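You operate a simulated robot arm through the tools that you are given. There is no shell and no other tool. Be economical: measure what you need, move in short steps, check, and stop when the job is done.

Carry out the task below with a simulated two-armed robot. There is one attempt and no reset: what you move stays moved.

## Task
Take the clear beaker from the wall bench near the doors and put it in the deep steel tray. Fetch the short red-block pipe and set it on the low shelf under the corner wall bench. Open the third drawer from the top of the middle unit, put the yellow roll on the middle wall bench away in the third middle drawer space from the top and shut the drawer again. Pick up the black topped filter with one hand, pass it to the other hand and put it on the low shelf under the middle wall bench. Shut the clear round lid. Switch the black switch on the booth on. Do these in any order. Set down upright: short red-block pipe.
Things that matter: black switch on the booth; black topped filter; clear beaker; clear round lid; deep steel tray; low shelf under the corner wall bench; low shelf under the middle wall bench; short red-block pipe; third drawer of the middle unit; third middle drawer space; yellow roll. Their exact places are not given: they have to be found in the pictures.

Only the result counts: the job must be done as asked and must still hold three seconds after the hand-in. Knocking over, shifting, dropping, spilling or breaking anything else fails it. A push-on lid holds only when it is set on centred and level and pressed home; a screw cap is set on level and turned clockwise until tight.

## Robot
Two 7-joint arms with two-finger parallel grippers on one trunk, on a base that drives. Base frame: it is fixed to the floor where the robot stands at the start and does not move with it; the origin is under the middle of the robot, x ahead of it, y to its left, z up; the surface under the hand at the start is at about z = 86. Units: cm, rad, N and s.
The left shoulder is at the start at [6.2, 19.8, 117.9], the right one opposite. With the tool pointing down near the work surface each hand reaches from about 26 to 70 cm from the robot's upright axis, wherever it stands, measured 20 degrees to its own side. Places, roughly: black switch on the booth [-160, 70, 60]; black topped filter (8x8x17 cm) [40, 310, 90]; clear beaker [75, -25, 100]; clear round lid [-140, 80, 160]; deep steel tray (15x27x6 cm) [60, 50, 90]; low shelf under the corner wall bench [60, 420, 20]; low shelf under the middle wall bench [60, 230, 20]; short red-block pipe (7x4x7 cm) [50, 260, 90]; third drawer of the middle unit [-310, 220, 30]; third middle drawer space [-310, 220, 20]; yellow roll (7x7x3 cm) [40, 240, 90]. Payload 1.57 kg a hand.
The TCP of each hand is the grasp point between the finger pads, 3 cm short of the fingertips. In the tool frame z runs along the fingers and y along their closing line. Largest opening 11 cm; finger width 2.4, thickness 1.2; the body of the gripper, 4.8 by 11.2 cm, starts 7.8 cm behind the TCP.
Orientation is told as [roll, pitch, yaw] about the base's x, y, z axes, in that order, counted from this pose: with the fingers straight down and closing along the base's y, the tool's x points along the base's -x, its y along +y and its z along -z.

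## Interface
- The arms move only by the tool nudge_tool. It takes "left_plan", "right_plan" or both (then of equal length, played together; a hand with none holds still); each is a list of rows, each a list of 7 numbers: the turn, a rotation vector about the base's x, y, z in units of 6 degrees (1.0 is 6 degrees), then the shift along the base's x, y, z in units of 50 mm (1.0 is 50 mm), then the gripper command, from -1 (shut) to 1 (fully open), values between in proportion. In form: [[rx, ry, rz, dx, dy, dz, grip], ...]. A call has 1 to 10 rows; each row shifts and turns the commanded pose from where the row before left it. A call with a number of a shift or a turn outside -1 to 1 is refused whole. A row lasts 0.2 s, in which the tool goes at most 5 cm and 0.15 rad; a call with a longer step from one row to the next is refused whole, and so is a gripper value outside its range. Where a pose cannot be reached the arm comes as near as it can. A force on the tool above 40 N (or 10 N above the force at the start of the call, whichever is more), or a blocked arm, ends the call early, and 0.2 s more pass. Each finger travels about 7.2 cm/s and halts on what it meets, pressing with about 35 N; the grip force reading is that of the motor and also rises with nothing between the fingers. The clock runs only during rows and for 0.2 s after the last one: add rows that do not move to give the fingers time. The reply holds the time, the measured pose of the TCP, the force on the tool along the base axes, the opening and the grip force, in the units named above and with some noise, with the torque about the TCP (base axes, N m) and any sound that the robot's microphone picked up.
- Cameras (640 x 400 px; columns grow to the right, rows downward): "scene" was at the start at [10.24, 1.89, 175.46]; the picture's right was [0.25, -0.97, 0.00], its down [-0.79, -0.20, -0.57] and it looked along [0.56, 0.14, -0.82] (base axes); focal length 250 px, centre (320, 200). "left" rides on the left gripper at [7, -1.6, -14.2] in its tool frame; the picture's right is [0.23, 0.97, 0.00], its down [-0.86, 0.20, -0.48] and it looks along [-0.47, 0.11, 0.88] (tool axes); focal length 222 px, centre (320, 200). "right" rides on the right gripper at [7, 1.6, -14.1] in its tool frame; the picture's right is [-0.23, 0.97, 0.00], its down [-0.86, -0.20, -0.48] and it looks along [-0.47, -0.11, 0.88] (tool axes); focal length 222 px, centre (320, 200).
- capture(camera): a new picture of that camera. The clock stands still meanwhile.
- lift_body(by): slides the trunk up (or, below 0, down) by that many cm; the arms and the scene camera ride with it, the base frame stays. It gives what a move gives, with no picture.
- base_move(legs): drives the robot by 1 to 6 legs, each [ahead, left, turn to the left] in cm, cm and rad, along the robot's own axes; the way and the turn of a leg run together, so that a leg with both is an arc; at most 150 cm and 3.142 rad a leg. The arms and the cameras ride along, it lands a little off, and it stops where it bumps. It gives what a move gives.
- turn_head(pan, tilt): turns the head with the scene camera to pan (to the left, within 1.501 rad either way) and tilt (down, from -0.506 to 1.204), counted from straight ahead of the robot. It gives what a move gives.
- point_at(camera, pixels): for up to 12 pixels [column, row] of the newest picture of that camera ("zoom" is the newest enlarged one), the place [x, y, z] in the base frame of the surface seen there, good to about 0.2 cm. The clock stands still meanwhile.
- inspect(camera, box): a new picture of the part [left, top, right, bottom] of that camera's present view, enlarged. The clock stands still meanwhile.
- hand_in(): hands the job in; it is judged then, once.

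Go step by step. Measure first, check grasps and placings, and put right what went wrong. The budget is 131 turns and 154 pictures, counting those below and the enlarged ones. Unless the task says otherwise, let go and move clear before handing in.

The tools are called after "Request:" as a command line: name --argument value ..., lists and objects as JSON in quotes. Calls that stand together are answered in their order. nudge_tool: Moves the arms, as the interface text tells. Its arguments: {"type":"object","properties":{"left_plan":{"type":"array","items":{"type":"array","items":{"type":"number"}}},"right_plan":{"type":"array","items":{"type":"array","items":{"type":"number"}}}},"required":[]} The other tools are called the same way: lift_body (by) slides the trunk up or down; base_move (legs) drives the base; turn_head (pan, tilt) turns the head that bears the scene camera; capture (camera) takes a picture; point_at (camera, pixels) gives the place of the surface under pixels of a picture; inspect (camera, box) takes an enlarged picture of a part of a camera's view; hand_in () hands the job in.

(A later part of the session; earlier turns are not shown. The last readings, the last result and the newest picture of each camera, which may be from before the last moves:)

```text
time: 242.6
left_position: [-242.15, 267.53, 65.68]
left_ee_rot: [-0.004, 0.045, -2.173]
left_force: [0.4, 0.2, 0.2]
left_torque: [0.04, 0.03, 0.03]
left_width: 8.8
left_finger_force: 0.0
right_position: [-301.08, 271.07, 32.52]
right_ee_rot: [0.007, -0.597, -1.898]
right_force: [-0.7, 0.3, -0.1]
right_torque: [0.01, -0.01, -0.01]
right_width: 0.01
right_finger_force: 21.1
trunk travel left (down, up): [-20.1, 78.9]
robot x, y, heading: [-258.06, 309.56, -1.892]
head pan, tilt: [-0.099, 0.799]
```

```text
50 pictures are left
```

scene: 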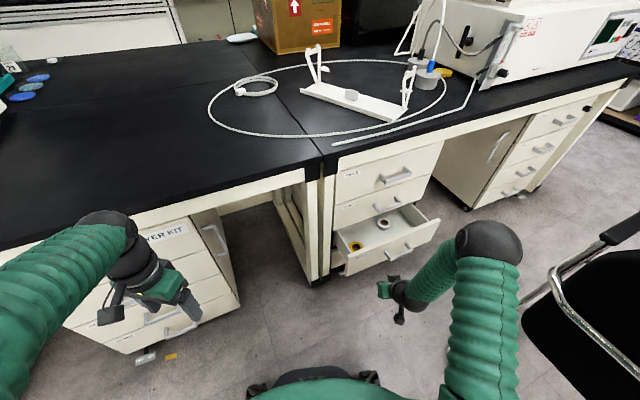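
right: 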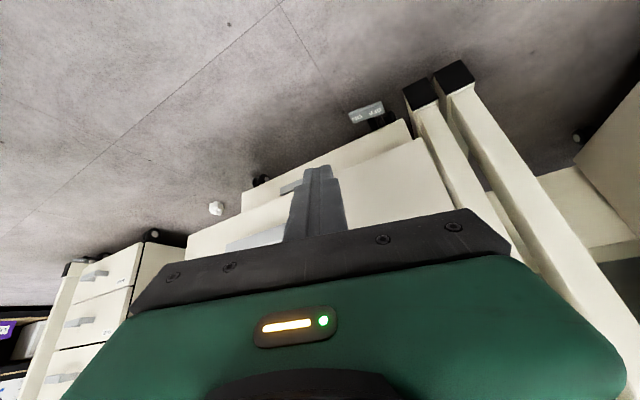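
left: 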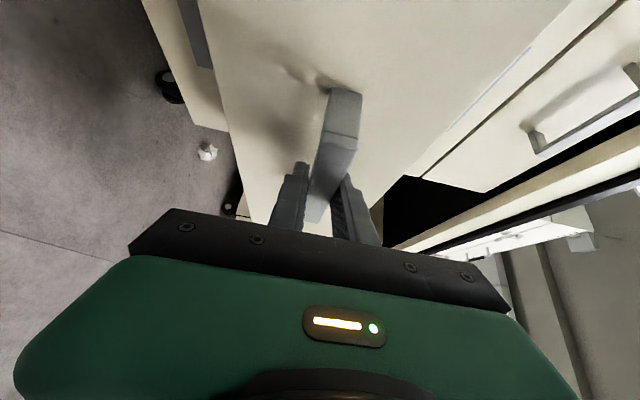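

I'll push the drawer shut with the closed fingers.

Request:
nudge_tool --right_plan '[[0, 0, 0, -0.1, -0.8, 0, -1], [0, 0, 0, -0.1, -0.8, 0, -1], [0, 0, 0, -0.1, -0.7, 0, -1], [0, 0, 0, -0.1, -0.6, 0, -1], [0, 0, 0, 0, -0.6, 0, -1], [0, 0, 0, 0, -0.5, 0, -1], [0, 0, 0, 0, -0.4, 0, -1], [0, 0, 0, 0, 0, 0, -1]]'

Request:
capture --camera "scene"

```text
time: 244.4
left_position: [-242.15, 267.58, 65.63]
left_ee_rot: [-0.007, 0.047, -2.173]
left_force: [-0.3, -1.1, -0.5]
left_torque: [0.03, 0.03, -0.01]
left_width: 8.77
left_finger_force: 0.0
right_position: [-303.25, 248.99, 32.91]
right_ee_rot: [0.009, -0.597, -1.895]
right_force: [0.4, 0.0, 0.2]
right_torque: [-0.01, -0.02, 0.0]
right_width: 0.02
right_finger_force: 20.9
trunk travel left (down, up): [-20.1, 78.9]
robot x, y, heading: [-257.99, 309.57, -1.893]
head pan, tilt: [-0.099, 0.799]
```

```text
49 pictures are left
```

scene: 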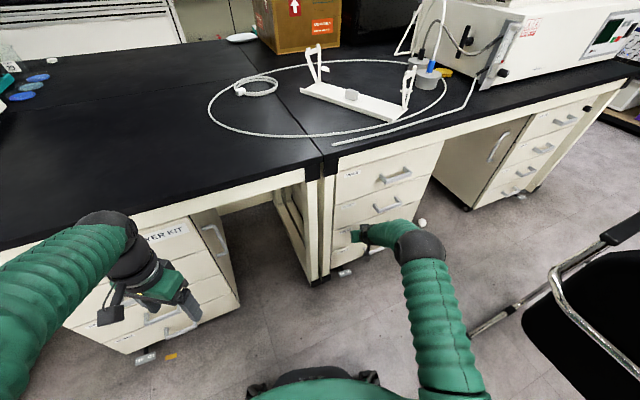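

Nearly shut. I'll push a bit more until firm contact.

Request:
nudge_tool --right_plan '[[0, 0, 0, 0, -0.15, 0, -1], [0, 0, 0, 0, -0.15, 0, -1], [0, 0, 0, 0, -0.15, 0, -1], [0, 0, 0, 0, -0.15, 0, -1], [0, 0, 0, 0, -0.1, 0, -1], [0, 0, 0, 0, -0.1, 0, -1]]'

Request:
nudge_tool --right_plan '[[0, 0, 0, 0, 0.6, 0, -1], [0, 0, 0, 0, 0.8, 0, -1], [0, 0, 0, 0, 0.8, 0, -1], [0, 0, 0, 0, 0.8, 0, -1], [0, 0, 0, 0, 0.8, 0, -1]]'

Request:
inspect --camera "scene" --box '[310, 140, 470, 290]'

```text
time: 245.1
left_position: [-242.15, 267.7, 65.69]
left_ee_rot: [-0.005, 0.042, -2.173]
left_force: [-0.4, -0.6, 0.1]
left_torque: [0.0, 0.0, 0.02]
left_width: 8.8
left_finger_force: 0.1
right_position: [-303.4, 248.21, 32.57]
right_ee_rot: [0.004, -0.582, -1.894]
right_force: [3.2, 12.4, 13.2]
right_torque: [-0.05, -0.11, 0.11]
right_width: 0.0
right_finger_force: 21.2
trunk travel left (down, up): [-20.1, 78.9]
robot x, y, heading: [-258.06, 309.67, -1.903]
head pan, tilt: [-0.099, 0.799]
stopped in row 3 (right hand): the force on the tool passed its limit at 49 N (the readings are from after the stop); the commanded pose is now the measured one
```

```text
time: 246.3
left_position: [-242.25, 267.61, 65.61]
left_ee_rot: [-0.004, 0.043, -2.172]
left_force: [0.3, 0.3, -0.3]
left_torque: [0.03, -0.05, 0.04]
left_width: 8.79
left_finger_force: 0.1
right_position: [-303.42, 266.93, 32.4]
right_ee_rot: [0.005, -0.581, -1.897]
right_force: [0.5, 0.0, -0.8]
right_torque: [-0.01, -0.04, -0.01]
right_width: 0.0
right_finger_force: 20.8
trunk travel left (down, up): [-20.1, 78.9]
robot x, y, heading: [-257.97, 309.71, -1.897]
head pan, tilt: [-0.099, 0.799]
```

```text
2.67 times, centred on (390, 215) of scene
```

zoom: 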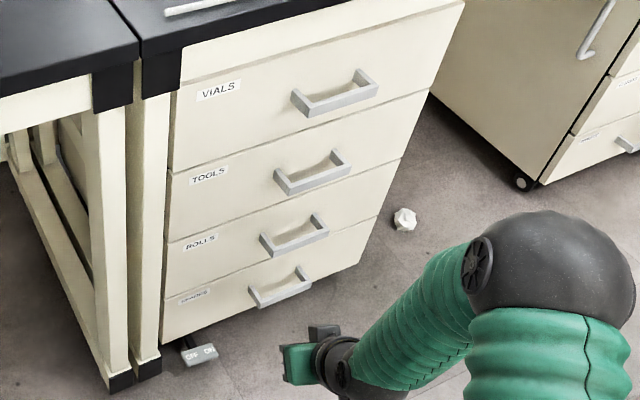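

The drawer looks flush. I'll verify its depth by points.

Request:
point_at --camera "zoom" --pixels '[[240, 220], [240, 190], [230, 260], [220, 290], [340, 235], [350, 190], [295, 238], [310, 180]]'

Request:
base_move --legs '[[-25, 15, 0]]'

Request:
nudge_tool --right_plan '[[0.9, -0.3, 0, 0, 0, 0.5, 0], [0.9, -0.3, 0, 0, 0, 0.5, 1], [0.9, -0.3, 0, 0, 0, 0.5, 1], [0.9, -0.3, 0, 0, 0, 0.5, 1], [0.9, -0.3, 0, 0, 0, 0.5, 1], [0.74, -0.25, 0, 0, 0, 0.5, 1], [0, 0, 0, 0, 0, 0.5, 1]]'

Request:
lift_body --by 40

```text
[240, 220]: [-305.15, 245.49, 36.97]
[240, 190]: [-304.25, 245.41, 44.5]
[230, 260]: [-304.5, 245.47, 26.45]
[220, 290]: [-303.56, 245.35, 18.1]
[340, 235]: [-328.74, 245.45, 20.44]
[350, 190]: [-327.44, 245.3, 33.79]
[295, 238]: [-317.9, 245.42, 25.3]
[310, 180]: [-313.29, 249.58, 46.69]
```

```text
time: 248.3
left_position: [-220.17, 286.47, 65.66]
left_ee_rot: [-0.005, 0.043, -2.181]
left_force: [-0.1, 0.2, 1.0]
left_torque: [0.0, 0.0, -0.01]
left_width: 8.79
left_finger_force: 0.0
right_position: [-281.33, 286.17, 32.32]
right_ee_rot: [0.007, -0.583, -1.907]
right_force: [-0.3, -0.2, -0.7]
right_torque: [-0.02, 0.03, 0.02]
right_width: 0.0
right_finger_force: 21.1
trunk travel left (down, up): [-20.1, 78.9]
robot x, y, heading: [-235.58, 328.36, -1.902]
head pan, tilt: [-0.099, 0.799]
```

```text
time: 249.9
left_position: [-220.12, 286.58, 65.71]
left_ee_rot: [-0.002, 0.041, -2.182]
left_force: [-0.8, -0.9, 1.2]
left_torque: [0.0, -0.01, -0.01]
left_width: 8.82
left_finger_force: 0.1
right_position: [-281.35, 286.16, 49.97]
right_ee_rot: [0.0, -0.003, -1.902]
right_force: [-0.1, 0.8, -0.7]
right_torque: [-0.01, 0.01, 0.01]
right_width: 11.0
right_finger_force: 0.0
trunk travel left (down, up): [-20.1, 78.9]
robot x, y, heading: [-235.68, 328.29, -1.905]
head pan, tilt: [-0.099, 0.799]
```

```text
time: 253.7
left_position: [-220.14, 286.44, 105.55]
left_ee_rot: [-0.004, 0.043, -2.181]
left_force: [-0.1, 0.4, -0.1]
left_torque: [-0.02, -0.01, 0.02]
left_width: 8.8
left_finger_force: 0.0
right_position: [-281.42, 286.09, 90.09]
right_ee_rot: [-0.002, -0.005, -1.903]
right_force: [0.5, -0.4, 0.1]
right_torque: [0.0, 0.0, 0.02]
right_width: 11.01
right_finger_force: 0.0
trunk travel left (down, up): [-60.1, 38.9]
robot x, y, heading: [-235.41, 328.81, -1.898]
head pan, tilt: [-0.099, 0.799]
```

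The drawer is flush (y 245.45) and the hands are clear. Next is the booth: I'll drive back along the aisle toward it.

Request:
base_move --legs '[[0, 0, 0.33], [0, 140, 0], [0, 62, 0], [110, 0, 0]]'

Request:
turn_head --pan -0.7 --tilt 0.35

Request:
capture --camera "scene"

```text
time: 270.3
left_position: [-2.88, 181.97, 105.64]
left_ee_rot: [-0.004, 0.041, -1.864]
left_force: [0.2, 0.6, 0.5]
left_torque: [-0.03, -0.04, -0.01]
left_width: 8.81
left_finger_force: 0.0
right_position: [-60.97, 162.51, 90.03]
right_ee_rot: [-0.002, -0.005, -1.584]
right_force: [0.4, -0.4, -0.1]
right_torque: [0.0, 0.02, 0.01]
right_width: 11.03
right_finger_force: 0.0
trunk travel left (down, up): [-60.1, 38.9]
robot x, y, heading: [-30.4, 217.0, -1.587]
head pan, tilt: [-0.099, 0.799]
```

```text
time: 271.3
left_position: [-2.86, 182.01, 105.64]
left_ee_rot: [-0.004, 0.043, -1.863]
left_force: [0.2, 0.3, 0.9]
left_torque: [0.0, -0.02, 0.05]
left_width: 8.78
left_finger_force: 0.1
right_position: [-61.11, 162.65, 89.92]
right_ee_rot: [-0.002, -0.006, -1.585]
right_force: [-0.4, -0.7, 0.4]
right_torque: [0.03, -0.01, 0.02]
right_width: 11.01
right_finger_force: 0.1
trunk travel left (down, up): [-60.1, 38.9]
robot x, y, heading: [-30.94, 217.03, -1.584]
head pan, tilt: [-0.7, 0.351]
```

```text
47 pictures are left
```

scene: 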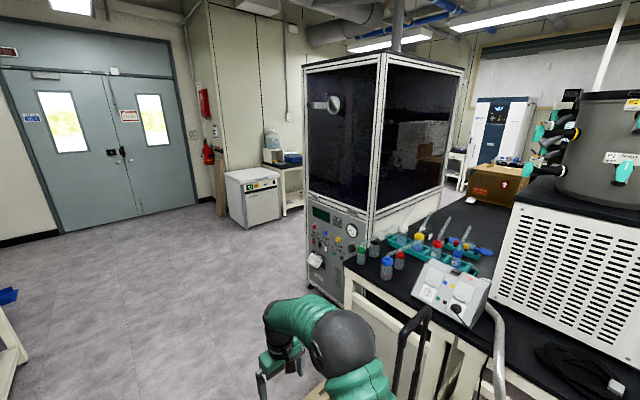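

The booth is at (385,160), with a round port at (333,104) and a control panel at (335,235) facing +x. I'll measure and enlarge.

Request:
inspect --camera "scene" --box '[295, 80, 395, 142]'

Request:
inspect --camera "scene" --box '[300, 195, 380, 295]'

Request:
point_at --camera "scene" --pixels '[[333, 104], [340, 104], [322, 107], [318, 195], [370, 200], [318, 260], [350, 245], [310, 280], [395, 360], [420, 330]]'

```text
6.40 times, centred on (345, 111) of scene
```

zoom: 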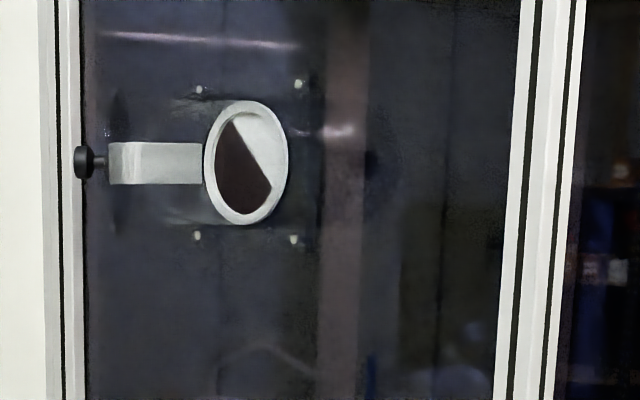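

```text
4.00 times, centred on (340, 245) of scene
```

zoom: 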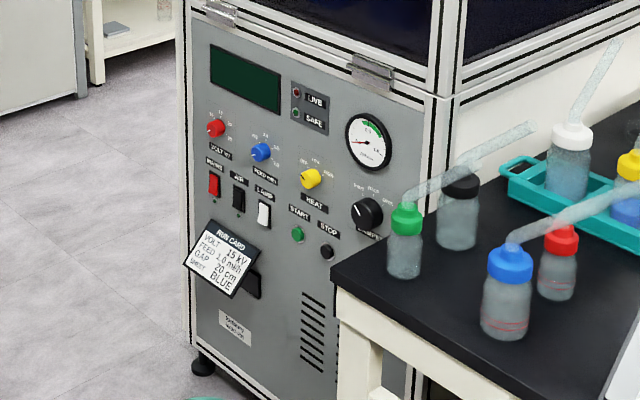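

```text
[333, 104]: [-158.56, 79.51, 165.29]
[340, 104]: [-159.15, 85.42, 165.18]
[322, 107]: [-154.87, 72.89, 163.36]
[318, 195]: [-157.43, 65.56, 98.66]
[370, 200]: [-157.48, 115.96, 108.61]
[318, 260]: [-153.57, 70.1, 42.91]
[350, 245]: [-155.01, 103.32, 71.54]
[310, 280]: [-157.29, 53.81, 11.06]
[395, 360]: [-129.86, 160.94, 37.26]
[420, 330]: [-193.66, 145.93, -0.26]
```

The black switch is the middle rocker of the row under the display, and the port is at (-158,82,165). I'll drive in front of the booth for a straight view.

Request:
base_move --legs '[[140, 0, 0], [0, 0, -1.56]]'

Request:
turn_head --pan 0.0 --tilt 0.2

Request:
capture --camera "scene"

```text
time: 282.2
left_position: [-67.09, 44.79, 105.69]
left_ee_rot: [-0.005, 0.043, 2.863]
left_force: [-0.4, -0.6, 0.7]
left_torque: [0.03, -0.04, 0.0]
left_width: 8.8
left_finger_force: 0.1
right_position: [-87.47, 102.59, 90.09]
right_ee_rot: [-0.002, -0.006, -3.14]
right_force: [0.0, -0.4, -0.3]
right_torque: [-0.02, 0.0, 0.07]
right_width: 11.01
right_finger_force: 0.1
trunk travel left (down, up): [-60.1, 38.9]
robot x, y, heading: [-32.5, 73.25, -3.14]
head pan, tilt: [-0.7, 0.351]
```

```text
time: 283.3
left_position: [-66.99, 44.76, 105.7]
left_ee_rot: [-0.004, 0.04, 2.865]
left_force: [0.2, 1.2, 0.2]
left_torque: [0.01, 0.01, -0.04]
left_width: 8.84
left_finger_force: 0.0
right_position: [-87.59, 102.63, 90.19]
right_ee_rot: [-0.002, -0.007, -3.139]
right_force: [-1.0, 0.4, 0.4]
right_torque: [-0.01, -0.03, -0.01]
right_width: 11.0
right_finger_force: 0.1
trunk travel left (down, up): [-60.1, 38.9]
robot x, y, heading: [-32.1, 73.37, -3.138]
head pan, tilt: [0.0, 0.201]
```

```text
44 pictures are left
```

scene: 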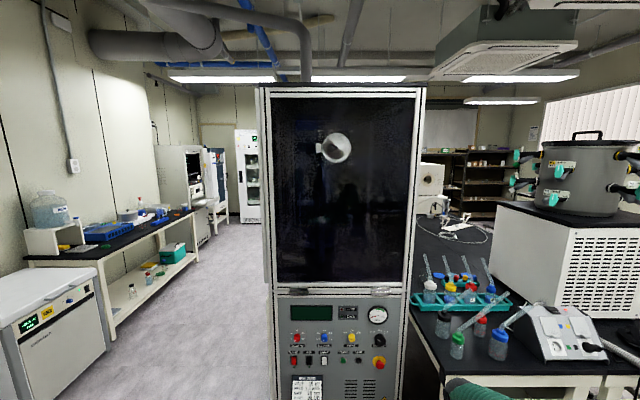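

Request:
inspect --camera "scene" --box '[295, 115, 375, 180]'

Request:
point_at --camera "zoom" --pixels '[[335, 270], [335, 160], [435, 260], [225, 250], [300, 300], [380, 300], [340, 370], [200, 290], [400, 200], [100, 300]]'

Request:
inspect --camera "scene" --box '[270, 290, 410, 400]'

```text
6.15 times, centred on (335, 148) of scene
```

zoom: 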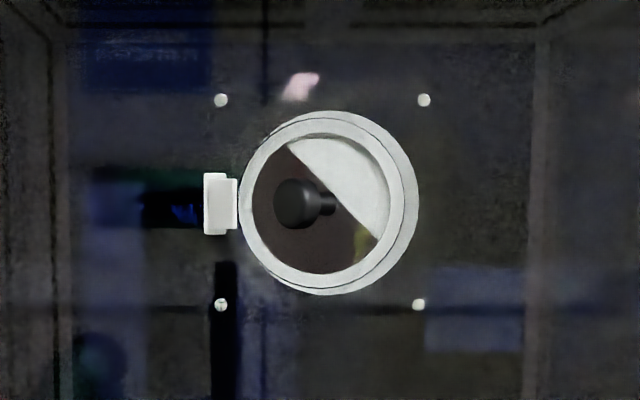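

```text
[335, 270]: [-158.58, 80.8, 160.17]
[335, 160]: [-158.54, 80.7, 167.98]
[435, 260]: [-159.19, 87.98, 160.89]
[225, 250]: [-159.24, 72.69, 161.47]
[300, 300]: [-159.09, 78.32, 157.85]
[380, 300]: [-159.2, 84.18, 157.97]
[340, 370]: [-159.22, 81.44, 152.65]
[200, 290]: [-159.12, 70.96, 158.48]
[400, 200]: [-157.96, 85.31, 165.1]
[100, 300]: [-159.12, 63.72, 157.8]
```

```text
3.64 times, centred on (340, 345) of scene
```

zoom: 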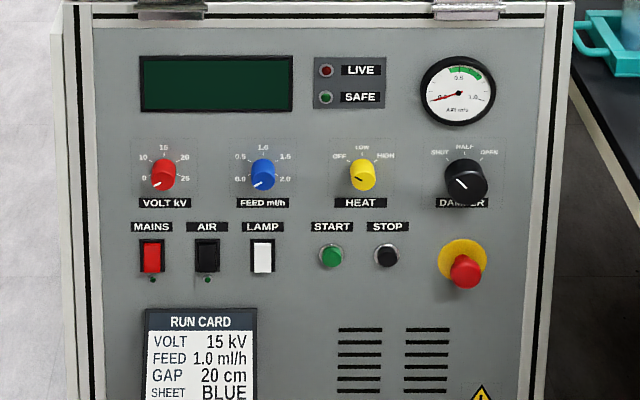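

The lid's geometry is unclear, so I'll measure the knob, the ring and the white plate directly.

Request:
inspect --camera "scene" --box '[305, 120, 365, 158]'

Request:
point_at --camera "scene" --pixels '[[331, 148], [329, 146], [337, 148], [319, 148], [317, 146], [322, 150], [325, 148], [348, 148], [331, 135], [331, 161], [345, 140], [350, 150]]'

```text
10.53 times, centred on (335, 139) of scene
```

zoom: 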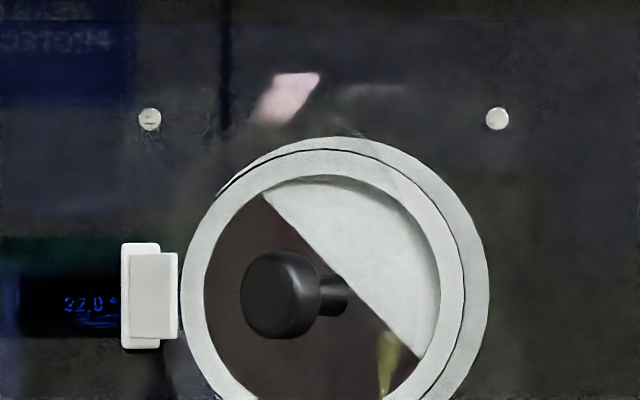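

```text
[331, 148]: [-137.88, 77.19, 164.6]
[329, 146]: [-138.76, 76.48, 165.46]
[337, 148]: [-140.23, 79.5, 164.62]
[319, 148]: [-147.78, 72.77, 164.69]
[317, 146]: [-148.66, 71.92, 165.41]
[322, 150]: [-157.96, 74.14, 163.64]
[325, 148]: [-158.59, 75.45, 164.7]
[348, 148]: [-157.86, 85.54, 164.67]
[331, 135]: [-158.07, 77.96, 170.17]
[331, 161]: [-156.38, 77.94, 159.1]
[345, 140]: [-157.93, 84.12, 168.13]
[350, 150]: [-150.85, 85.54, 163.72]
```

The knob is at (-138,77,164.6). The clear lid is hinged on the left (y≈72) and open about 45°, with the port collar face at x≈-151. I'll raise the trunk and turn the right hand to point ahead with fingers closed.

Request:
lift_body --by 38

Request:
nudge_tool --right_plan '[[0, 1, 0, -0.2, 0, 0.2, 0], [0, 1, 0, -0.2, 0, 0.2, -1], [0, 1, 0, -0.2, 0, 0.2, -1], [0, 1, 0, -0.2, 0, 0.2, -1], [0, 1, 0, -0.2, 0, 0.2, -1], [0, 1, 0, -0.2, 0, 0.2, -1], [0, 1, 0, -0.2, 0, 0.2, -1], [0, 1, 0, -0.2, 0, 0.2, -1], [0, 1, 0, 0, 0, 0.2, -1], [0, 1, 0, 0, 0, 0.2, -1]]'

Request:
nudge_tool --right_plan '[[0, 1, 0, 0, 0, 0.5, -1], [0, 1, 0, 0, 0, 0.5, -1], [0, 1, 0, 0, 0, 0.5, -1], [0, 1, 0, 0, 0, 0.5, -1], [0, 1, 0, 0, 0, 0.5, -1], [0, 0, 0, 0, 0, 0.6, -1], [0, 0, 0, 0, 0, 0.6, -1], [0, 0, 0, 0, 0, 0.6, -1], [0, 0, 0, 0, 0, 0.6, -1]]'

```text
time: 287.0
left_position: [-67.02, 44.94, 143.72]
left_ee_rot: [-0.004, 0.041, 2.863]
left_force: [0.2, 0.0, -0.4]
left_torque: [0.0, -0.03, -0.02]
left_width: 8.77
left_finger_force: 0.1
right_position: [-87.55, 102.64, 128.13]
right_ee_rot: [0.0, -0.007, -3.139]
right_force: [0.8, 0.4, 0.0]
right_torque: [-0.02, -0.02, 0.01]
right_width: 11.01
right_finger_force: 0.1
trunk travel left (down, up): [-98.1, 0.9]
robot x, y, heading: [-32.27, 73.28, -3.14]
head pan, tilt: [0.0, 0.201]
```

```text
time: 289.2
left_position: [-66.99, 44.88, 143.67]
left_ee_rot: [-0.004, 0.039, 2.866]
left_force: [0.3, -0.8, 0.7]
left_torque: [-0.01, -0.05, -0.05]
left_width: 8.78
left_finger_force: 0.1
right_position: [-95.3, 102.64, 138.13]
right_ee_rot: [-0.003, -1.058, -3.139]
right_force: [-0.6, 0.6, -0.2]
right_torque: [-0.02, 0.04, -0.01]
right_width: 0.02
right_finger_force: 21.0
trunk travel left (down, up): [-98.1, 0.9]
robot x, y, heading: [-32.5, 73.26, -3.143]
head pan, tilt: [0.0, 0.201]
```

```text
time: 291.2
left_position: [-66.99, 44.67, 143.74]
left_ee_rot: [-0.004, 0.041, 2.865]
left_force: [0.4, -0.1, -0.1]
left_torque: [0.0, 0.01, 0.03]
left_width: 8.82
left_finger_force: 0.0
right_position: [-95.51, 102.57, 162.59]
right_ee_rot: [-2.901, -1.564, -0.241]
right_force: [-0.4, -0.3, 0.0]
right_torque: [-0.01, 0.02, 0.0]
right_width: 0.01
right_finger_force: 21.1
trunk travel left (down, up): [-98.1, 0.9]
robot x, y, heading: [-32.44, 72.93, -3.14]
head pan, tilt: [0.0, 0.201]
```

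The right hand points at the booth. I'll drive left 25 and ahead 28 to line it up with the knob.

Request:
base_move --legs '[[28, 25, 0]]'

Request:
capture --camera "right"

Request:
capture --camera "scene"

```text
time: 293.6
left_position: [-94.4, 20.95, 143.89]
left_ee_rot: [0.006, 0.042, 2.858]
left_force: [0.5, 0.2, 0.2]
left_torque: [-0.01, 0.0, 0.02]
left_width: 8.83
left_finger_force: 0.0
right_position: [-122.43, 79.14, 162.55]
right_ee_rot: [2.491, -1.561, 0.639]
right_force: [-0.4, 0.1, 0.6]
right_torque: [0.02, -0.03, 0.05]
right_width: 0.01
right_finger_force: 21.2
trunk travel left (down, up): [-98.1, 0.9]
robot x, y, heading: [-60.2, 47.5, 3.136]
head pan, tilt: [0.0, 0.201]
```

```text
40 pictures are left
```

right: 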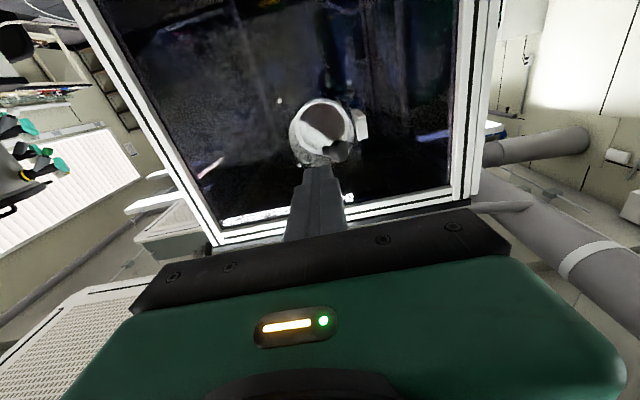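

```text
39 pictures are left
```

scene: 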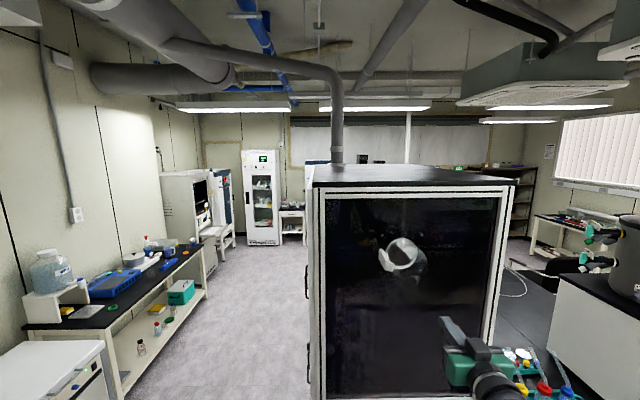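

Request:
inspect --camera "right" --box '[260, 70, 400, 190]'

Request:
point_at --camera "zoom" --pixels '[[330, 270], [345, 275], [350, 255], [310, 240], [400, 200], [460, 180], [200, 270], [290, 300], [320, 110], [220, 200]]'

Request:
inspect --camera "scene" --box '[360, 215, 460, 280]'

```text
3.33 times, centred on (330, 130) of right
```

zoom: 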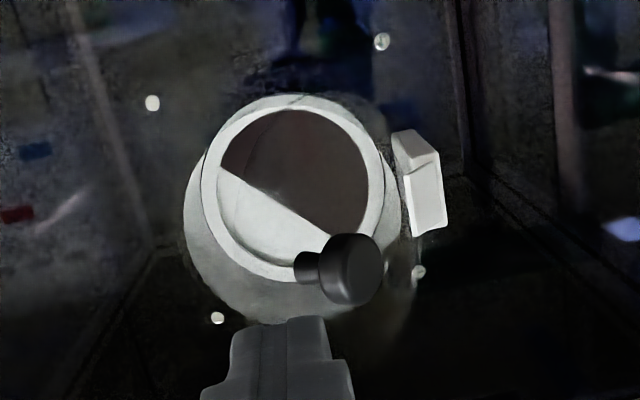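

```text
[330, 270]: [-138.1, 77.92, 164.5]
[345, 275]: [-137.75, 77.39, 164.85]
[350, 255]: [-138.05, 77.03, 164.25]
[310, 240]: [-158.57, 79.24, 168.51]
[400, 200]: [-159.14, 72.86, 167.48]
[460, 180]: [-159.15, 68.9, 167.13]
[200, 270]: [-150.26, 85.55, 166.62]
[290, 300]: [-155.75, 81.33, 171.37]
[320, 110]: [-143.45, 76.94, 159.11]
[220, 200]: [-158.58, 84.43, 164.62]
```

```text
6.15 times, centred on (410, 248) of scene
```

zoom: 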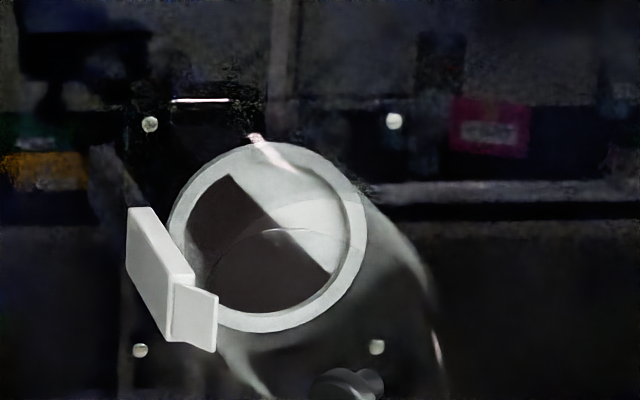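

Knob face is centred at (-137.9,77.2,164.6). I'll bring the fingertips to just in front of it, then push toward (-142,81).

Request:
nudge_tool --right_plan '[[0, 0, 0, -0.5, -0.2, 0.2, -1], [0, 0, 0, -0.6, -0.2, 0.2, -1], [0, 0, 0, -0.6, 0, 0, -1], [0, 0, 0, -0.1, 0, 0, -1], [0, 0, 0, 0, 0, 0, -1]]'

Request:
inspect --camera "right" --box '[240, 90, 400, 215]'

```text
time: 294.8
left_position: [-94.63, 19.97, 143.62]
left_ee_rot: [-0.004, 0.041, 2.857]
left_force: [0.4, -0.6, -0.6]
left_torque: [0.02, 0.03, 0.0]
left_width: 8.81
left_finger_force: 0.0
right_position: [-131.65, 76.1, 164.58]
right_ee_rot: [-3.098, -1.564, -0.055]
right_force: [-0.1, -0.3, 0.0]
right_torque: [0.0, 0.0, -0.01]
right_width: 0.0
right_finger_force: 21.5
trunk travel left (down, up): [-98.1, 0.9]
robot x, y, heading: [-60.04, 47.53, 3.133]
head pan, tilt: [0.0, 0.201]
```

```text
3.20 times, centred on (320, 152) of right
```

zoom: 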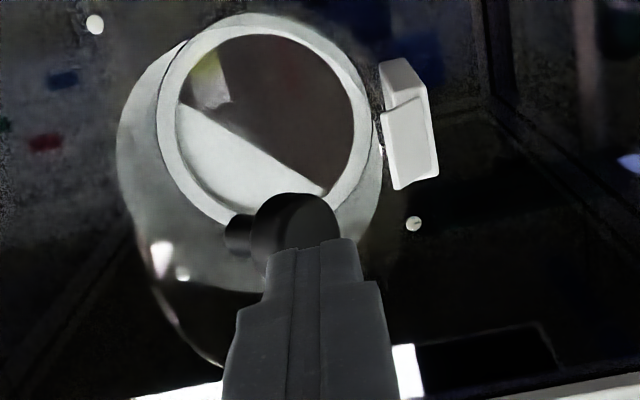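

The fingertips are right at the knob. I'll push along the closing arc.

Request:
nudge_tool --right_plan '[[0, 0, 0, -0.16, 0.12, 0, -1], [0, 0, 0, -0.2, 0.12, 0, -1], [0, 0, 0, -0.2, 0.12, 0, -1], [0, 0, 0, -0.2, 0.12, 0, -1], [0, 0, 0, -0.2, 0.12, 0, -1], [0, 0, 0, -0.2, 0.12, 0, -1], [0, 0, 0, -0.2, 0.1, 0, -1]]'

Request:
inspect --camera "right" --box '[240, 90, 400, 215]'

```text
time: 296.4
left_position: [-95.19, 19.64, 143.51]
left_ee_rot: [-0.005, 0.043, 2.857]
left_force: [-0.4, -0.5, -0.9]
left_torque: [-0.01, -0.05, 0.0]
left_width: 8.82
left_finger_force: 0.1
right_position: [-139.14, 79.56, 164.46]
right_ee_rot: [-2.835, -1.562, -0.31]
right_force: [0.1, -0.1, 0.3]
right_torque: [-0.03, 0.05, 0.0]
right_width: 0.01
right_finger_force: 21.5
trunk travel left (down, up): [-98.1, 0.9]
robot x, y, heading: [-60.01, 47.81, 3.133]
head pan, tilt: [0.0, 0.201]
```

```text
3.20 times, centred on (320, 152) of right
```

zoom: 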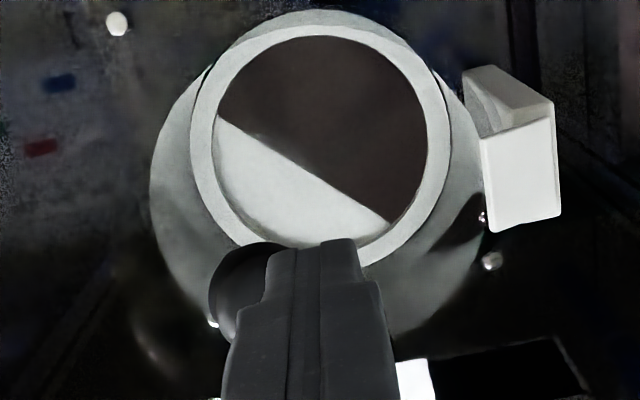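

Request:
point_at --camera "zoom" --pixels '[[235, 280], [225, 300], [255, 260], [265, 250], [140, 340], [180, 340]]'

Request:
nudge_tool --right_plan '[[0, 0, 0, -0.15, 0.15, 0, -1], [0, 0, 0, -0.15, 0.15, 0, -1], [0, 0, 0, -0.15, 0.1, 0, -1], [0, 0, 0, -0.15, 0.05, 0, -1]]'

Request:
inspect --camera "right" --box '[240, 90, 400, 215]'

```text
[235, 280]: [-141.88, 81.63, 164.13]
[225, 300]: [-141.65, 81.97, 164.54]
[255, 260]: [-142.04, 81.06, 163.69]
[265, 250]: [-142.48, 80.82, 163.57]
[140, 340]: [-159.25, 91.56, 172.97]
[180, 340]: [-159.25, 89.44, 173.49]
```

```text
time: 297.4
left_position: [-94.91, 19.64, 143.54]
left_ee_rot: [-0.006, 0.042, 2.858]
left_force: [0.3, -0.2, 0.3]
left_torque: [0.0, 0.01, 0.0]
left_width: 8.82
left_finger_force: 0.1
right_position: [-141.87, 82.08, 164.5]
right_ee_rot: [-2.801, -1.565, -0.352]
right_force: [1.2, 0.1, -0.5]
right_torque: [-0.03, -0.03, -0.05]
right_width: 0.02
right_finger_force: 21.7
trunk travel left (down, up): [-98.1, 0.9]
robot x, y, heading: [-60.12, 47.51, 3.136]
head pan, tilt: [0.0, 0.201]
```

```text
3.20 times, centred on (320, 152) of right
```

zoom: 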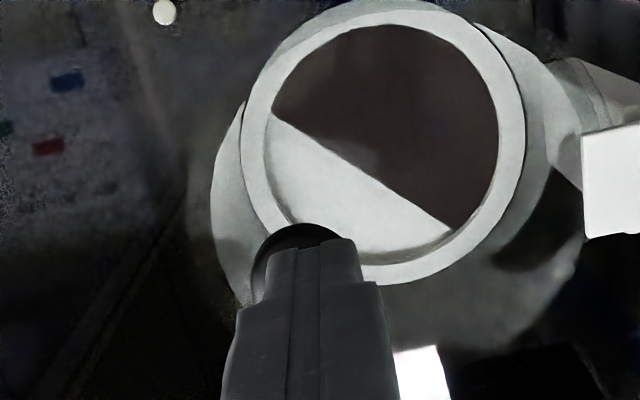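

The knob moves with the fingers. Continuing.

Request:
nudge_tool --right_plan '[[0, 0, 0, -0.15, 0.05, 0, -1], [0, 0, 0, -0.15, 0.03, 0, -1], [0, 0, 0, -0.12, 0, 0, -1], [0, 0, 0, -0.12, 0, 0, -1], [0, 0, 0, -0.1, 0, 0, -1], [0, 0, 0, -0.1, 0, 0, -1], [0, 0, 0, -0.1, 0, 0, -1]]'

Request:
inspect --camera "right" --box '[240, 90, 400, 215]'

```text
time: 298.4
left_position: [-93.35, 19.61, 143.96]
left_ee_rot: [-0.003, 0.032, 2.856]
left_force: [0.2, -0.2, 0.3]
left_torque: [-0.03, 0.03, 0.02]
left_width: 8.8
left_finger_force: 0.0
right_position: [-142.69, 82.73, 165.03]
right_ee_rot: [-2.916, -1.561, -0.242]
right_force: [29.9, -2.6, -2.8]
right_torque: [-0.36, -0.1, 0.04]
right_width: 0.0
right_finger_force: 21.3
trunk travel left (down, up): [-98.1, 0.9]
robot x, y, heading: [-59.67, 48.41, 3.136]
head pan, tilt: [0.0, 0.201]
stopped in row 5 (right hand): the force on the tool passed its limit at 40 N (the readings are from after the stop); the commanded pose is now the measured one
```

```text
3.20 times, centred on (320, 152) of right
```

zoom: 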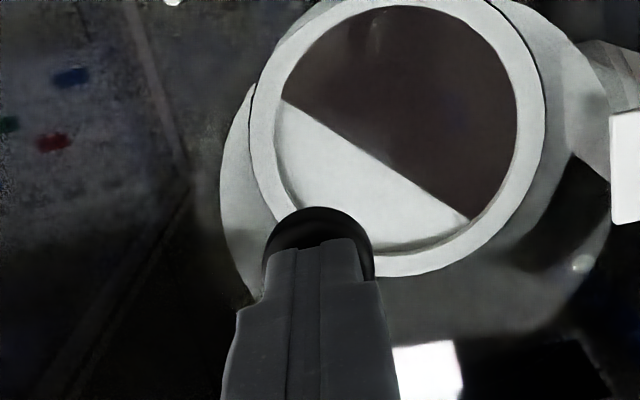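

Firm stop (30–40 N), so the lid seems shut. I'll back off and check.

Request:
nudge_tool --right_plan '[[0, 0, 0, 0.3, 0, 0, -1], [0, 0, 0, 0.6, 0, 0, -1], [0, 0, 0, 0.6, 0, 0, -1], [0, 0, 0, 0.6, 0.4, 0, -1], [0, 0, 0, 0.6, 0.4, 0, -1], [0, 0, 0, 0, 0.4, 0, -1]]'

Request:
inspect --camera "scene" --box '[360, 205, 460, 280]'

Request:
inspect --camera "right" --box '[240, 70, 400, 195]'

Request:
point_at --camera "zoom" --pixels '[[320, 200], [300, 200], [330, 220], [340, 240], [360, 230], [380, 200]]'

```text
time: 299.9
left_position: [-94.78, 20.07, 143.62]
left_ee_rot: [-0.001, 0.04, 2.854]
left_force: [0.4, -0.2, -0.6]
left_torque: [0.0, 0.03, 0.0]
left_width: 8.81
left_finger_force: 0.0
right_position: [-130.96, 88.88, 163.91]
right_ee_rot: [0.388, -1.568, 2.737]
right_force: [-0.7, 0.8, -0.2]
right_torque: [0.02, 0.0, 0.03]
right_width: 0.02
right_finger_force: 21.2
trunk travel left (down, up): [-98.1, 0.9]
robot x, y, heading: [-59.7, 47.82, 3.138]
head pan, tilt: [0.0, 0.201]
```

```text
5.33 times, centred on (410, 242) of scene
```

zoom: 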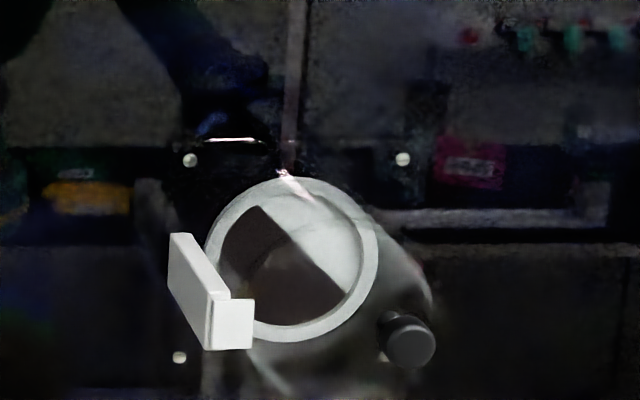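

```text
3.20 times, centred on (320, 132) of right
```

zoom: 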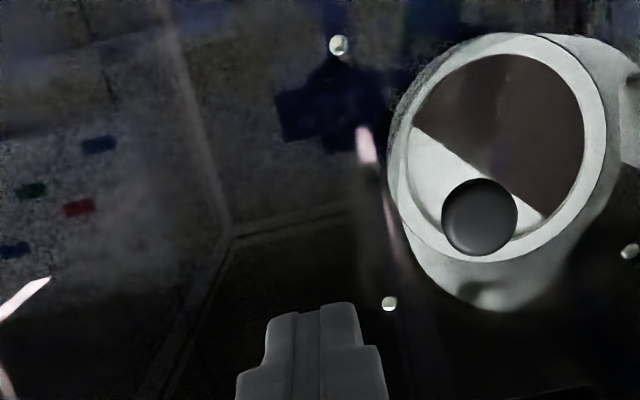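

```text
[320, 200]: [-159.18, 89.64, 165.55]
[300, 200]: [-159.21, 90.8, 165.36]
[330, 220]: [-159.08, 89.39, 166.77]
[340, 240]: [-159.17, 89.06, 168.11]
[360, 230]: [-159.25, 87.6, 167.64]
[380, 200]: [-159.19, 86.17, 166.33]
```

Request:
inspect --camera "scene" --box '[390, 225, 450, 280]'

Request:
point_at --camera "zoom" --pixels '[[320, 335], [330, 360], [250, 350], [350, 310], [265, 330], [450, 200], [130, 330], [60, 320], [415, 150], [300, 310]]'

```text
7.27 times, centred on (420, 252) of scene
```

zoom: 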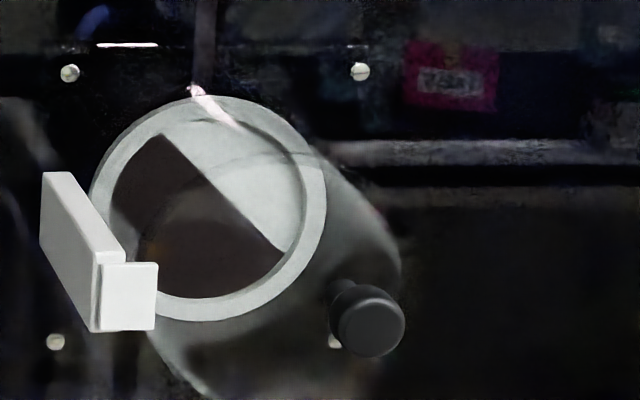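

```text
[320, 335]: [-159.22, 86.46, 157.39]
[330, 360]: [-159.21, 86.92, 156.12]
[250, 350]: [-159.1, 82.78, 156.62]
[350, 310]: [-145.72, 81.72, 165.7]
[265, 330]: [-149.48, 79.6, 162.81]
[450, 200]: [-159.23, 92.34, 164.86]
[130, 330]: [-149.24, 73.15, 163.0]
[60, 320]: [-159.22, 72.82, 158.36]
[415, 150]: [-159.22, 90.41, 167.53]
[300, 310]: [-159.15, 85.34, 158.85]
```

The lid is shut: the lid plane and the hinge are both at x≈-149.3, knob at (-145.7,81.7). Now for the switch: I'll back off slightly and lower the trunk to view the panel.

Request:
base_move --legs '[[-12, 0, 0]]'

Request:
lift_body --by -40

Request:
lift_body --by -25

Request:
turn_head --pan -0.3 --tilt 0.5

Request:
capture --camera "scene"

```text
time: 301.1
left_position: [-84.68, 19.97, 143.21]
left_ee_rot: [-0.008, 0.051, 2.852]
left_force: [0.0, -0.5, 0.0]
left_torque: [0.02, -0.04, 0.0]
left_width: 8.78
left_finger_force: 0.1
right_position: [-121.0, 88.77, 163.06]
right_ee_rot: [0.05, -1.558, 3.075]
right_force: [0.7, -0.7, -1.0]
right_torque: [0.0, 0.03, -0.04]
right_width: 0.01
right_finger_force: 20.9
trunk travel left (down, up): [-98.1, 0.9]
robot x, y, heading: [-48.28, 47.75, 3.131]
head pan, tilt: [0.0, 0.201]
```

```text
time: 304.9
left_position: [-82.92, 19.83, 103.64]
left_ee_rot: [-0.002, 0.041, 2.854]
left_force: [0.6, -0.5, -0.4]
left_torque: [0.03, 0.02, -0.04]
left_width: 8.8
left_finger_force: 0.2
right_position: [-118.8, 88.54, 123.97]
right_ee_rot: [0.038, -1.57, 3.088]
right_force: [0.8, -0.5, 0.2]
right_torque: [0.02, 0.01, -0.01]
right_width: 0.0
right_finger_force: 20.9
trunk travel left (down, up): [-58.1, 40.9]
robot x, y, heading: [-48.4, 47.54, 3.134]
head pan, tilt: [0.0, 0.201]
```

```text
time: 307.5
left_position: [-82.86, 19.72, 78.72]
left_ee_rot: [-0.004, 0.04, 2.853]
left_force: [-0.3, -0.8, 0.7]
left_torque: [0.03, -0.03, -0.03]
left_width: 8.78
left_finger_force: 0.2
right_position: [-118.84, 88.58, 99.09]
right_ee_rot: [1.973, -1.571, 1.156]
right_force: [0.2, -1.2, 0.6]
right_torque: [-0.03, -0.01, 0.03]
right_width: 0.0
right_finger_force: 21.5
trunk travel left (down, up): [-33.1, 65.9]
robot x, y, heading: [-47.98, 47.76, 3.135]
head pan, tilt: [0.0, 0.201]
```

```text
time: 308.3
left_position: [-82.89, 19.75, 78.77]
left_ee_rot: [-0.004, 0.04, 2.855]
left_force: [0.5, -0.7, -0.7]
left_torque: [-0.02, -0.01, 0.0]
left_width: 8.79
left_finger_force: 0.0
right_position: [-118.89, 88.55, 98.98]
right_ee_rot: [0.391, -1.571, 2.737]
right_force: [0.1, 0.4, 0.4]
right_torque: [0.0, 0.0, 0.0]
right_width: 0.0
right_finger_force: 21.0
trunk travel left (down, up): [-33.1, 65.9]
robot x, y, heading: [-48.4, 48.15, 3.135]
head pan, tilt: [-0.3, 0.499]
```

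```text
29 pictures are left
```

scene: 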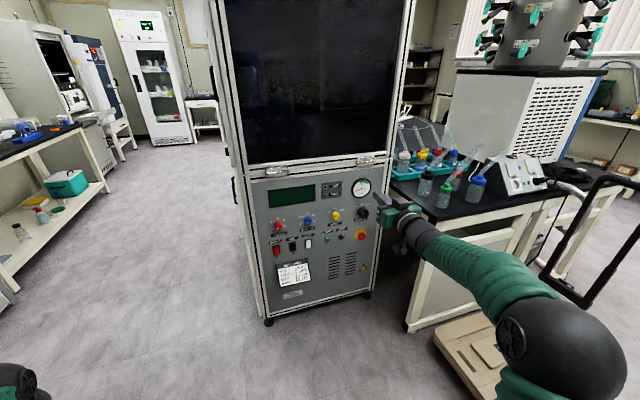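

Request:
inspect --camera "scene" --box '[264, 225, 328, 265]'

Request:
point_at --camera "zoom" --pixels '[[286, 190], [286, 165], [286, 215], [275, 190], [300, 190], [125, 270], [125, 250], [440, 170], [440, 145], [200, 100]]'

```text
10.00 times, centred on (296, 245) of scene
```

zoom: 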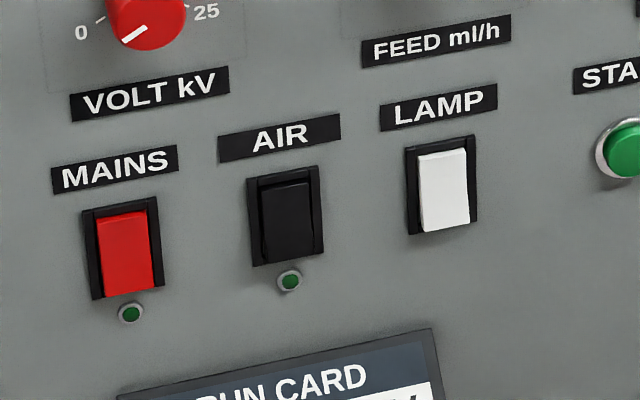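

```text
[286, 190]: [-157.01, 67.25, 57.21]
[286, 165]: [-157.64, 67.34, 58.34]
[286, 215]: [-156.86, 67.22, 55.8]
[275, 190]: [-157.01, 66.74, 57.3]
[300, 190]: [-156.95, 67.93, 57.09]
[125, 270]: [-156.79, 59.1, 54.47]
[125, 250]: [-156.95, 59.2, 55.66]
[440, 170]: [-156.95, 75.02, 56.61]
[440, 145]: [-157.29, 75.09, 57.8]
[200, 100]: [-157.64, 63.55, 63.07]
```

All three rockers show their lower half sticking out, so the black AIR switch (-157,67.3, z 55–58.5) should be pressed on its protruding lower half. I'll line the right hand up in front of it for a closer look.

Request:
base_move --legs '[[0, 21, 0]]'

Request:
lift_body --by -20

Request:
nudge_tool --right_plan '[[0, 0, 0, -0.2, 0, -0.7, -1], [0, 0, 0, -0.2, 0, -0.7, -1], [0, 0, 0, -0.2, 0, -0.7, -1], [0, 0, 0, -0.2, 0, -0.7, -1], [0, 0, 0, -0.2, 0, -0.7, -1], [0, 0, 0, -0.2, 0, -0.8, -1], [0, 0, 0, 0, 0, 0, -1]]'

Request:
capture --camera "right"

```text
time: 309.9
left_position: [-83.2, -0.27, 78.88]
left_ee_rot: [0.003, 0.041, 2.85]
left_force: [-1.2, 0.1, 0.6]
left_torque: [-0.03, 0.01, -0.01]
left_width: 8.81
left_finger_force: 0.1
right_position: [-118.91, 68.6, 98.76]
right_ee_rot: [1.434, -1.565, 1.687]
right_force: [-0.7, 0.5, -0.5]
right_torque: [0.01, 0.05, 0.07]
right_width: 0.05
right_finger_force: 21.7
trunk travel left (down, up): [-33.1, 65.9]
robot x, y, heading: [-48.97, 26.9, 3.127]
head pan, tilt: [-0.3, 0.499]
```

```text
time: 312.1
left_position: [-83.16, -1.14, 58.67]
left_ee_rot: [-0.004, 0.039, 2.848]
left_force: [0.1, -1.1, -0.3]
left_torque: [0.01, 0.04, -0.02]
left_width: 8.82
left_finger_force: 0.0
right_position: [-118.76, 67.95, 79.16]
right_ee_rot: [-1.998, -1.571, -1.164]
right_force: [0.0, -0.1, 0.3]
right_torque: [0.02, 0.02, -0.02]
right_width: 0.0
right_finger_force: 21.0
trunk travel left (down, up): [-13.1, 85.9]
robot x, y, heading: [-48.54, 26.28, 3.128]
head pan, tilt: [-0.3, 0.499]
```

```text
time: 313.7
left_position: [-83.01, -0.92, 58.72]
left_ee_rot: [-0.003, 0.039, 2.85]
left_force: [0.3, -0.3, -0.4]
left_torque: [0.0, -0.02, 0.04]
left_width: 8.81
left_finger_force: 0.1
right_position: [-124.53, 68.14, 57.81]
right_ee_rot: [-2.217, -1.569, -0.942]
right_force: [-0.6, -0.3, 0.2]
right_torque: [0.01, 0.05, 0.02]
right_width: 0.0
right_finger_force: 21.2
trunk travel left (down, up): [-13.1, 85.9]
robot x, y, heading: [-48.67, 26.4, 3.127]
head pan, tilt: [-0.3, 0.499]
```

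```text
27 pictures are left
```

right: 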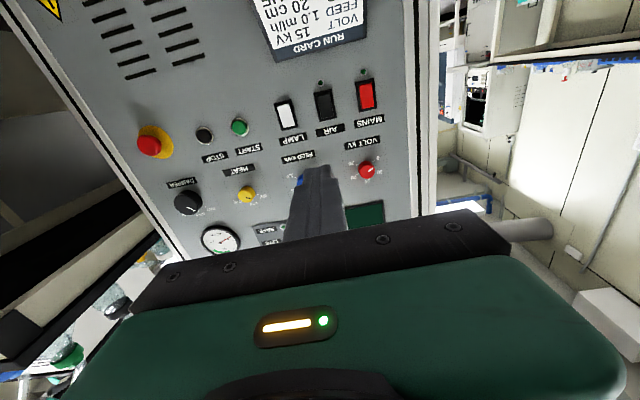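

Request:
inspect --camera "right" --box '[260, 70, 390, 140]'

Request:
point_at --camera "zoom" --pixels '[[315, 100], [315, 120], [315, 140], [315, 160], [318, 180], [318, 200], [318, 215], [290, 160], [340, 160], [318, 225]]'

```text
4.92 times, centred on (325, 105) of right
```

zoom: 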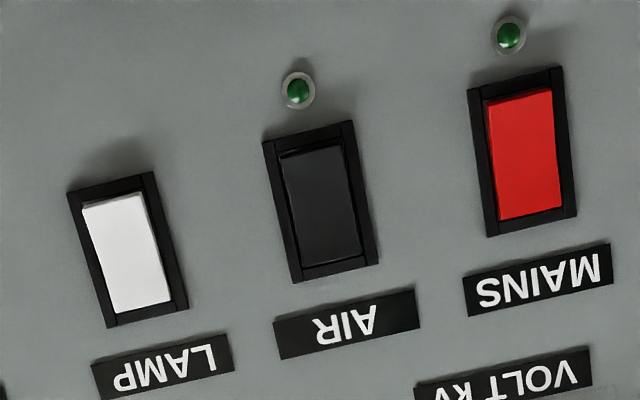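

```text
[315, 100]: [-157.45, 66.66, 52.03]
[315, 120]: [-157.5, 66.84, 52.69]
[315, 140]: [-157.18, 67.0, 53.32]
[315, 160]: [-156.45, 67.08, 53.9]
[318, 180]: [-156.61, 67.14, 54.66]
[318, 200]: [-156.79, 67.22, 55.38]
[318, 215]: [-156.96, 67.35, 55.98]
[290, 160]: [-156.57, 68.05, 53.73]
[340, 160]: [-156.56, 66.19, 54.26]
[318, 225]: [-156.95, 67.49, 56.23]
```

The rocker spans z 53.4–58.4 with the bottom out. I'll align the fingertips on its lower half (y 67.2, z≈53.6) and drive closer.

Request:
nudge_tool --right_plan '[[0, 0, 0, 0, -0.15, -0.4, -1], [0, 0, 0, 0, 0, -0.44, -1], [0, 0, 0, 0, 0, 0, -1]]'

Request:
base_move --legs '[[22, 0, 0]]'

Request:
capture --camera "right"

```text
time: 314.5
left_position: [-83.26, -1.03, 58.66]
left_ee_rot: [-0.004, 0.038, 2.849]
left_force: [0.0, 0.9, -0.5]
left_torque: [0.01, -0.02, -0.01]
left_width: 8.81
left_finger_force: 0.1
right_position: [-124.77, 67.4, 53.28]
right_ee_rot: [-2.404, -1.57, -0.76]
right_force: [0.1, 0.3, 0.8]
right_torque: [-0.02, -0.04, 0.0]
right_width: 0.01
right_finger_force: 21.7
trunk travel left (down, up): [-13.1, 85.9]
robot x, y, heading: [-48.57, 26.55, 3.131]
head pan, tilt: [-0.3, 0.499]
```

```text
time: 316.2
left_position: [-105.77, -0.53, 58.64]
left_ee_rot: [-0.003, 0.039, 2.844]
left_force: [-0.3, 0.5, 0.3]
left_torque: [0.0, 0.0, 0.0]
left_width: 8.81
left_finger_force: 0.1
right_position: [-146.97, 67.88, 53.27]
right_ee_rot: [-0.182, -1.569, -2.983]
right_force: [0.8, 0.3, -0.2]
right_torque: [-0.03, 0.01, 0.0]
right_width: 0.01
right_finger_force: 21.1
trunk travel left (down, up): [-13.1, 85.9]
robot x, y, heading: [-70.88, 27.1, 3.122]
head pan, tilt: [-0.3, 0.499]
```

```text
25 pictures are left
```

right: 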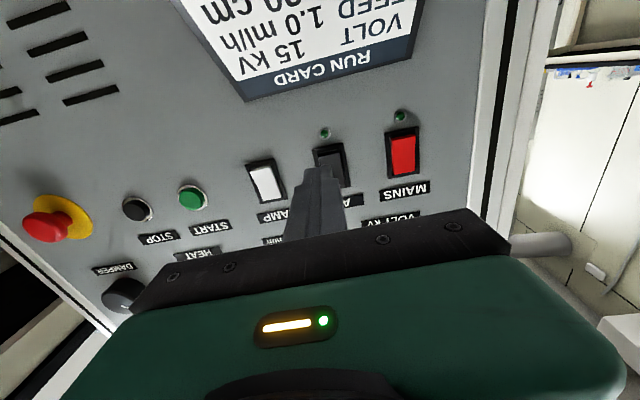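

Aligned apart from 0.6 cm in y. Correcting that and pressing slowly.

Request:
nudge_tool --right_plan '[[0, 0, 0, -0.4, -0.12, 0.04, -1], [0, 0, 0, -0.6, 0, 0, -1], [0, 0, 0, -0.2, 0, 0, -1], [0, 0, 0, -0.1, 0, 0, -1], [0, 0, 0, -0.06, 0, 0, -1], [0, 0, 0, -0.06, 0, 0, -1], [0, 0, 0, -0.06, 0, 0, -1], [0, 0, 0, -0.06, 0, 0, -1]]'

Request:
inspect --camera "right" --box '[260, 90, 430, 200]'

```text
time: 317.6
left_position: [-105.52, -0.62, 58.95]
left_ee_rot: [-0.002, 0.034, 2.843]
left_force: [-0.1, -0.6, 1.1]
left_torque: [0.01, 0.02, 0.01]
left_width: 8.8
left_finger_force: 0.1
right_position: [-153.71, 67.39, 53.59]
right_ee_rot: [-1.225, -1.57, -1.938]
right_force: [16.8, -3.7, 3.3]
right_torque: [0.02, 0.28, 0.18]
right_width: 0.0
right_finger_force: 21.4
trunk travel left (down, up): [-13.1, 85.9]
robot x, y, heading: [-71.02, 27.23, 3.122]
head pan, tilt: [-0.3, 0.499]
stopped in row 7 (right hand): the force on the tool passed its limit at 47 N (the readings are from after the stop); the commanded pose is now the measured one
```

```text
3.64 times, centred on (345, 145) of right
```

zoom: 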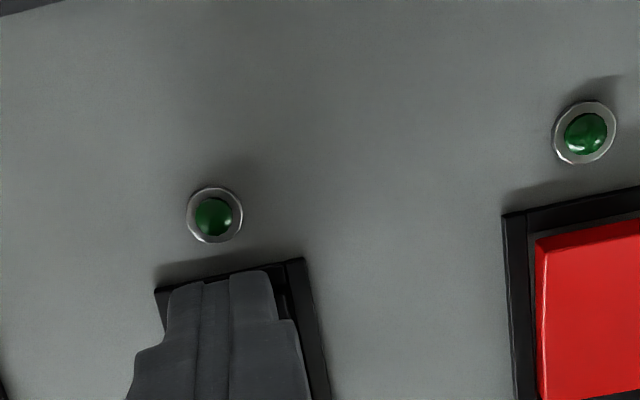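

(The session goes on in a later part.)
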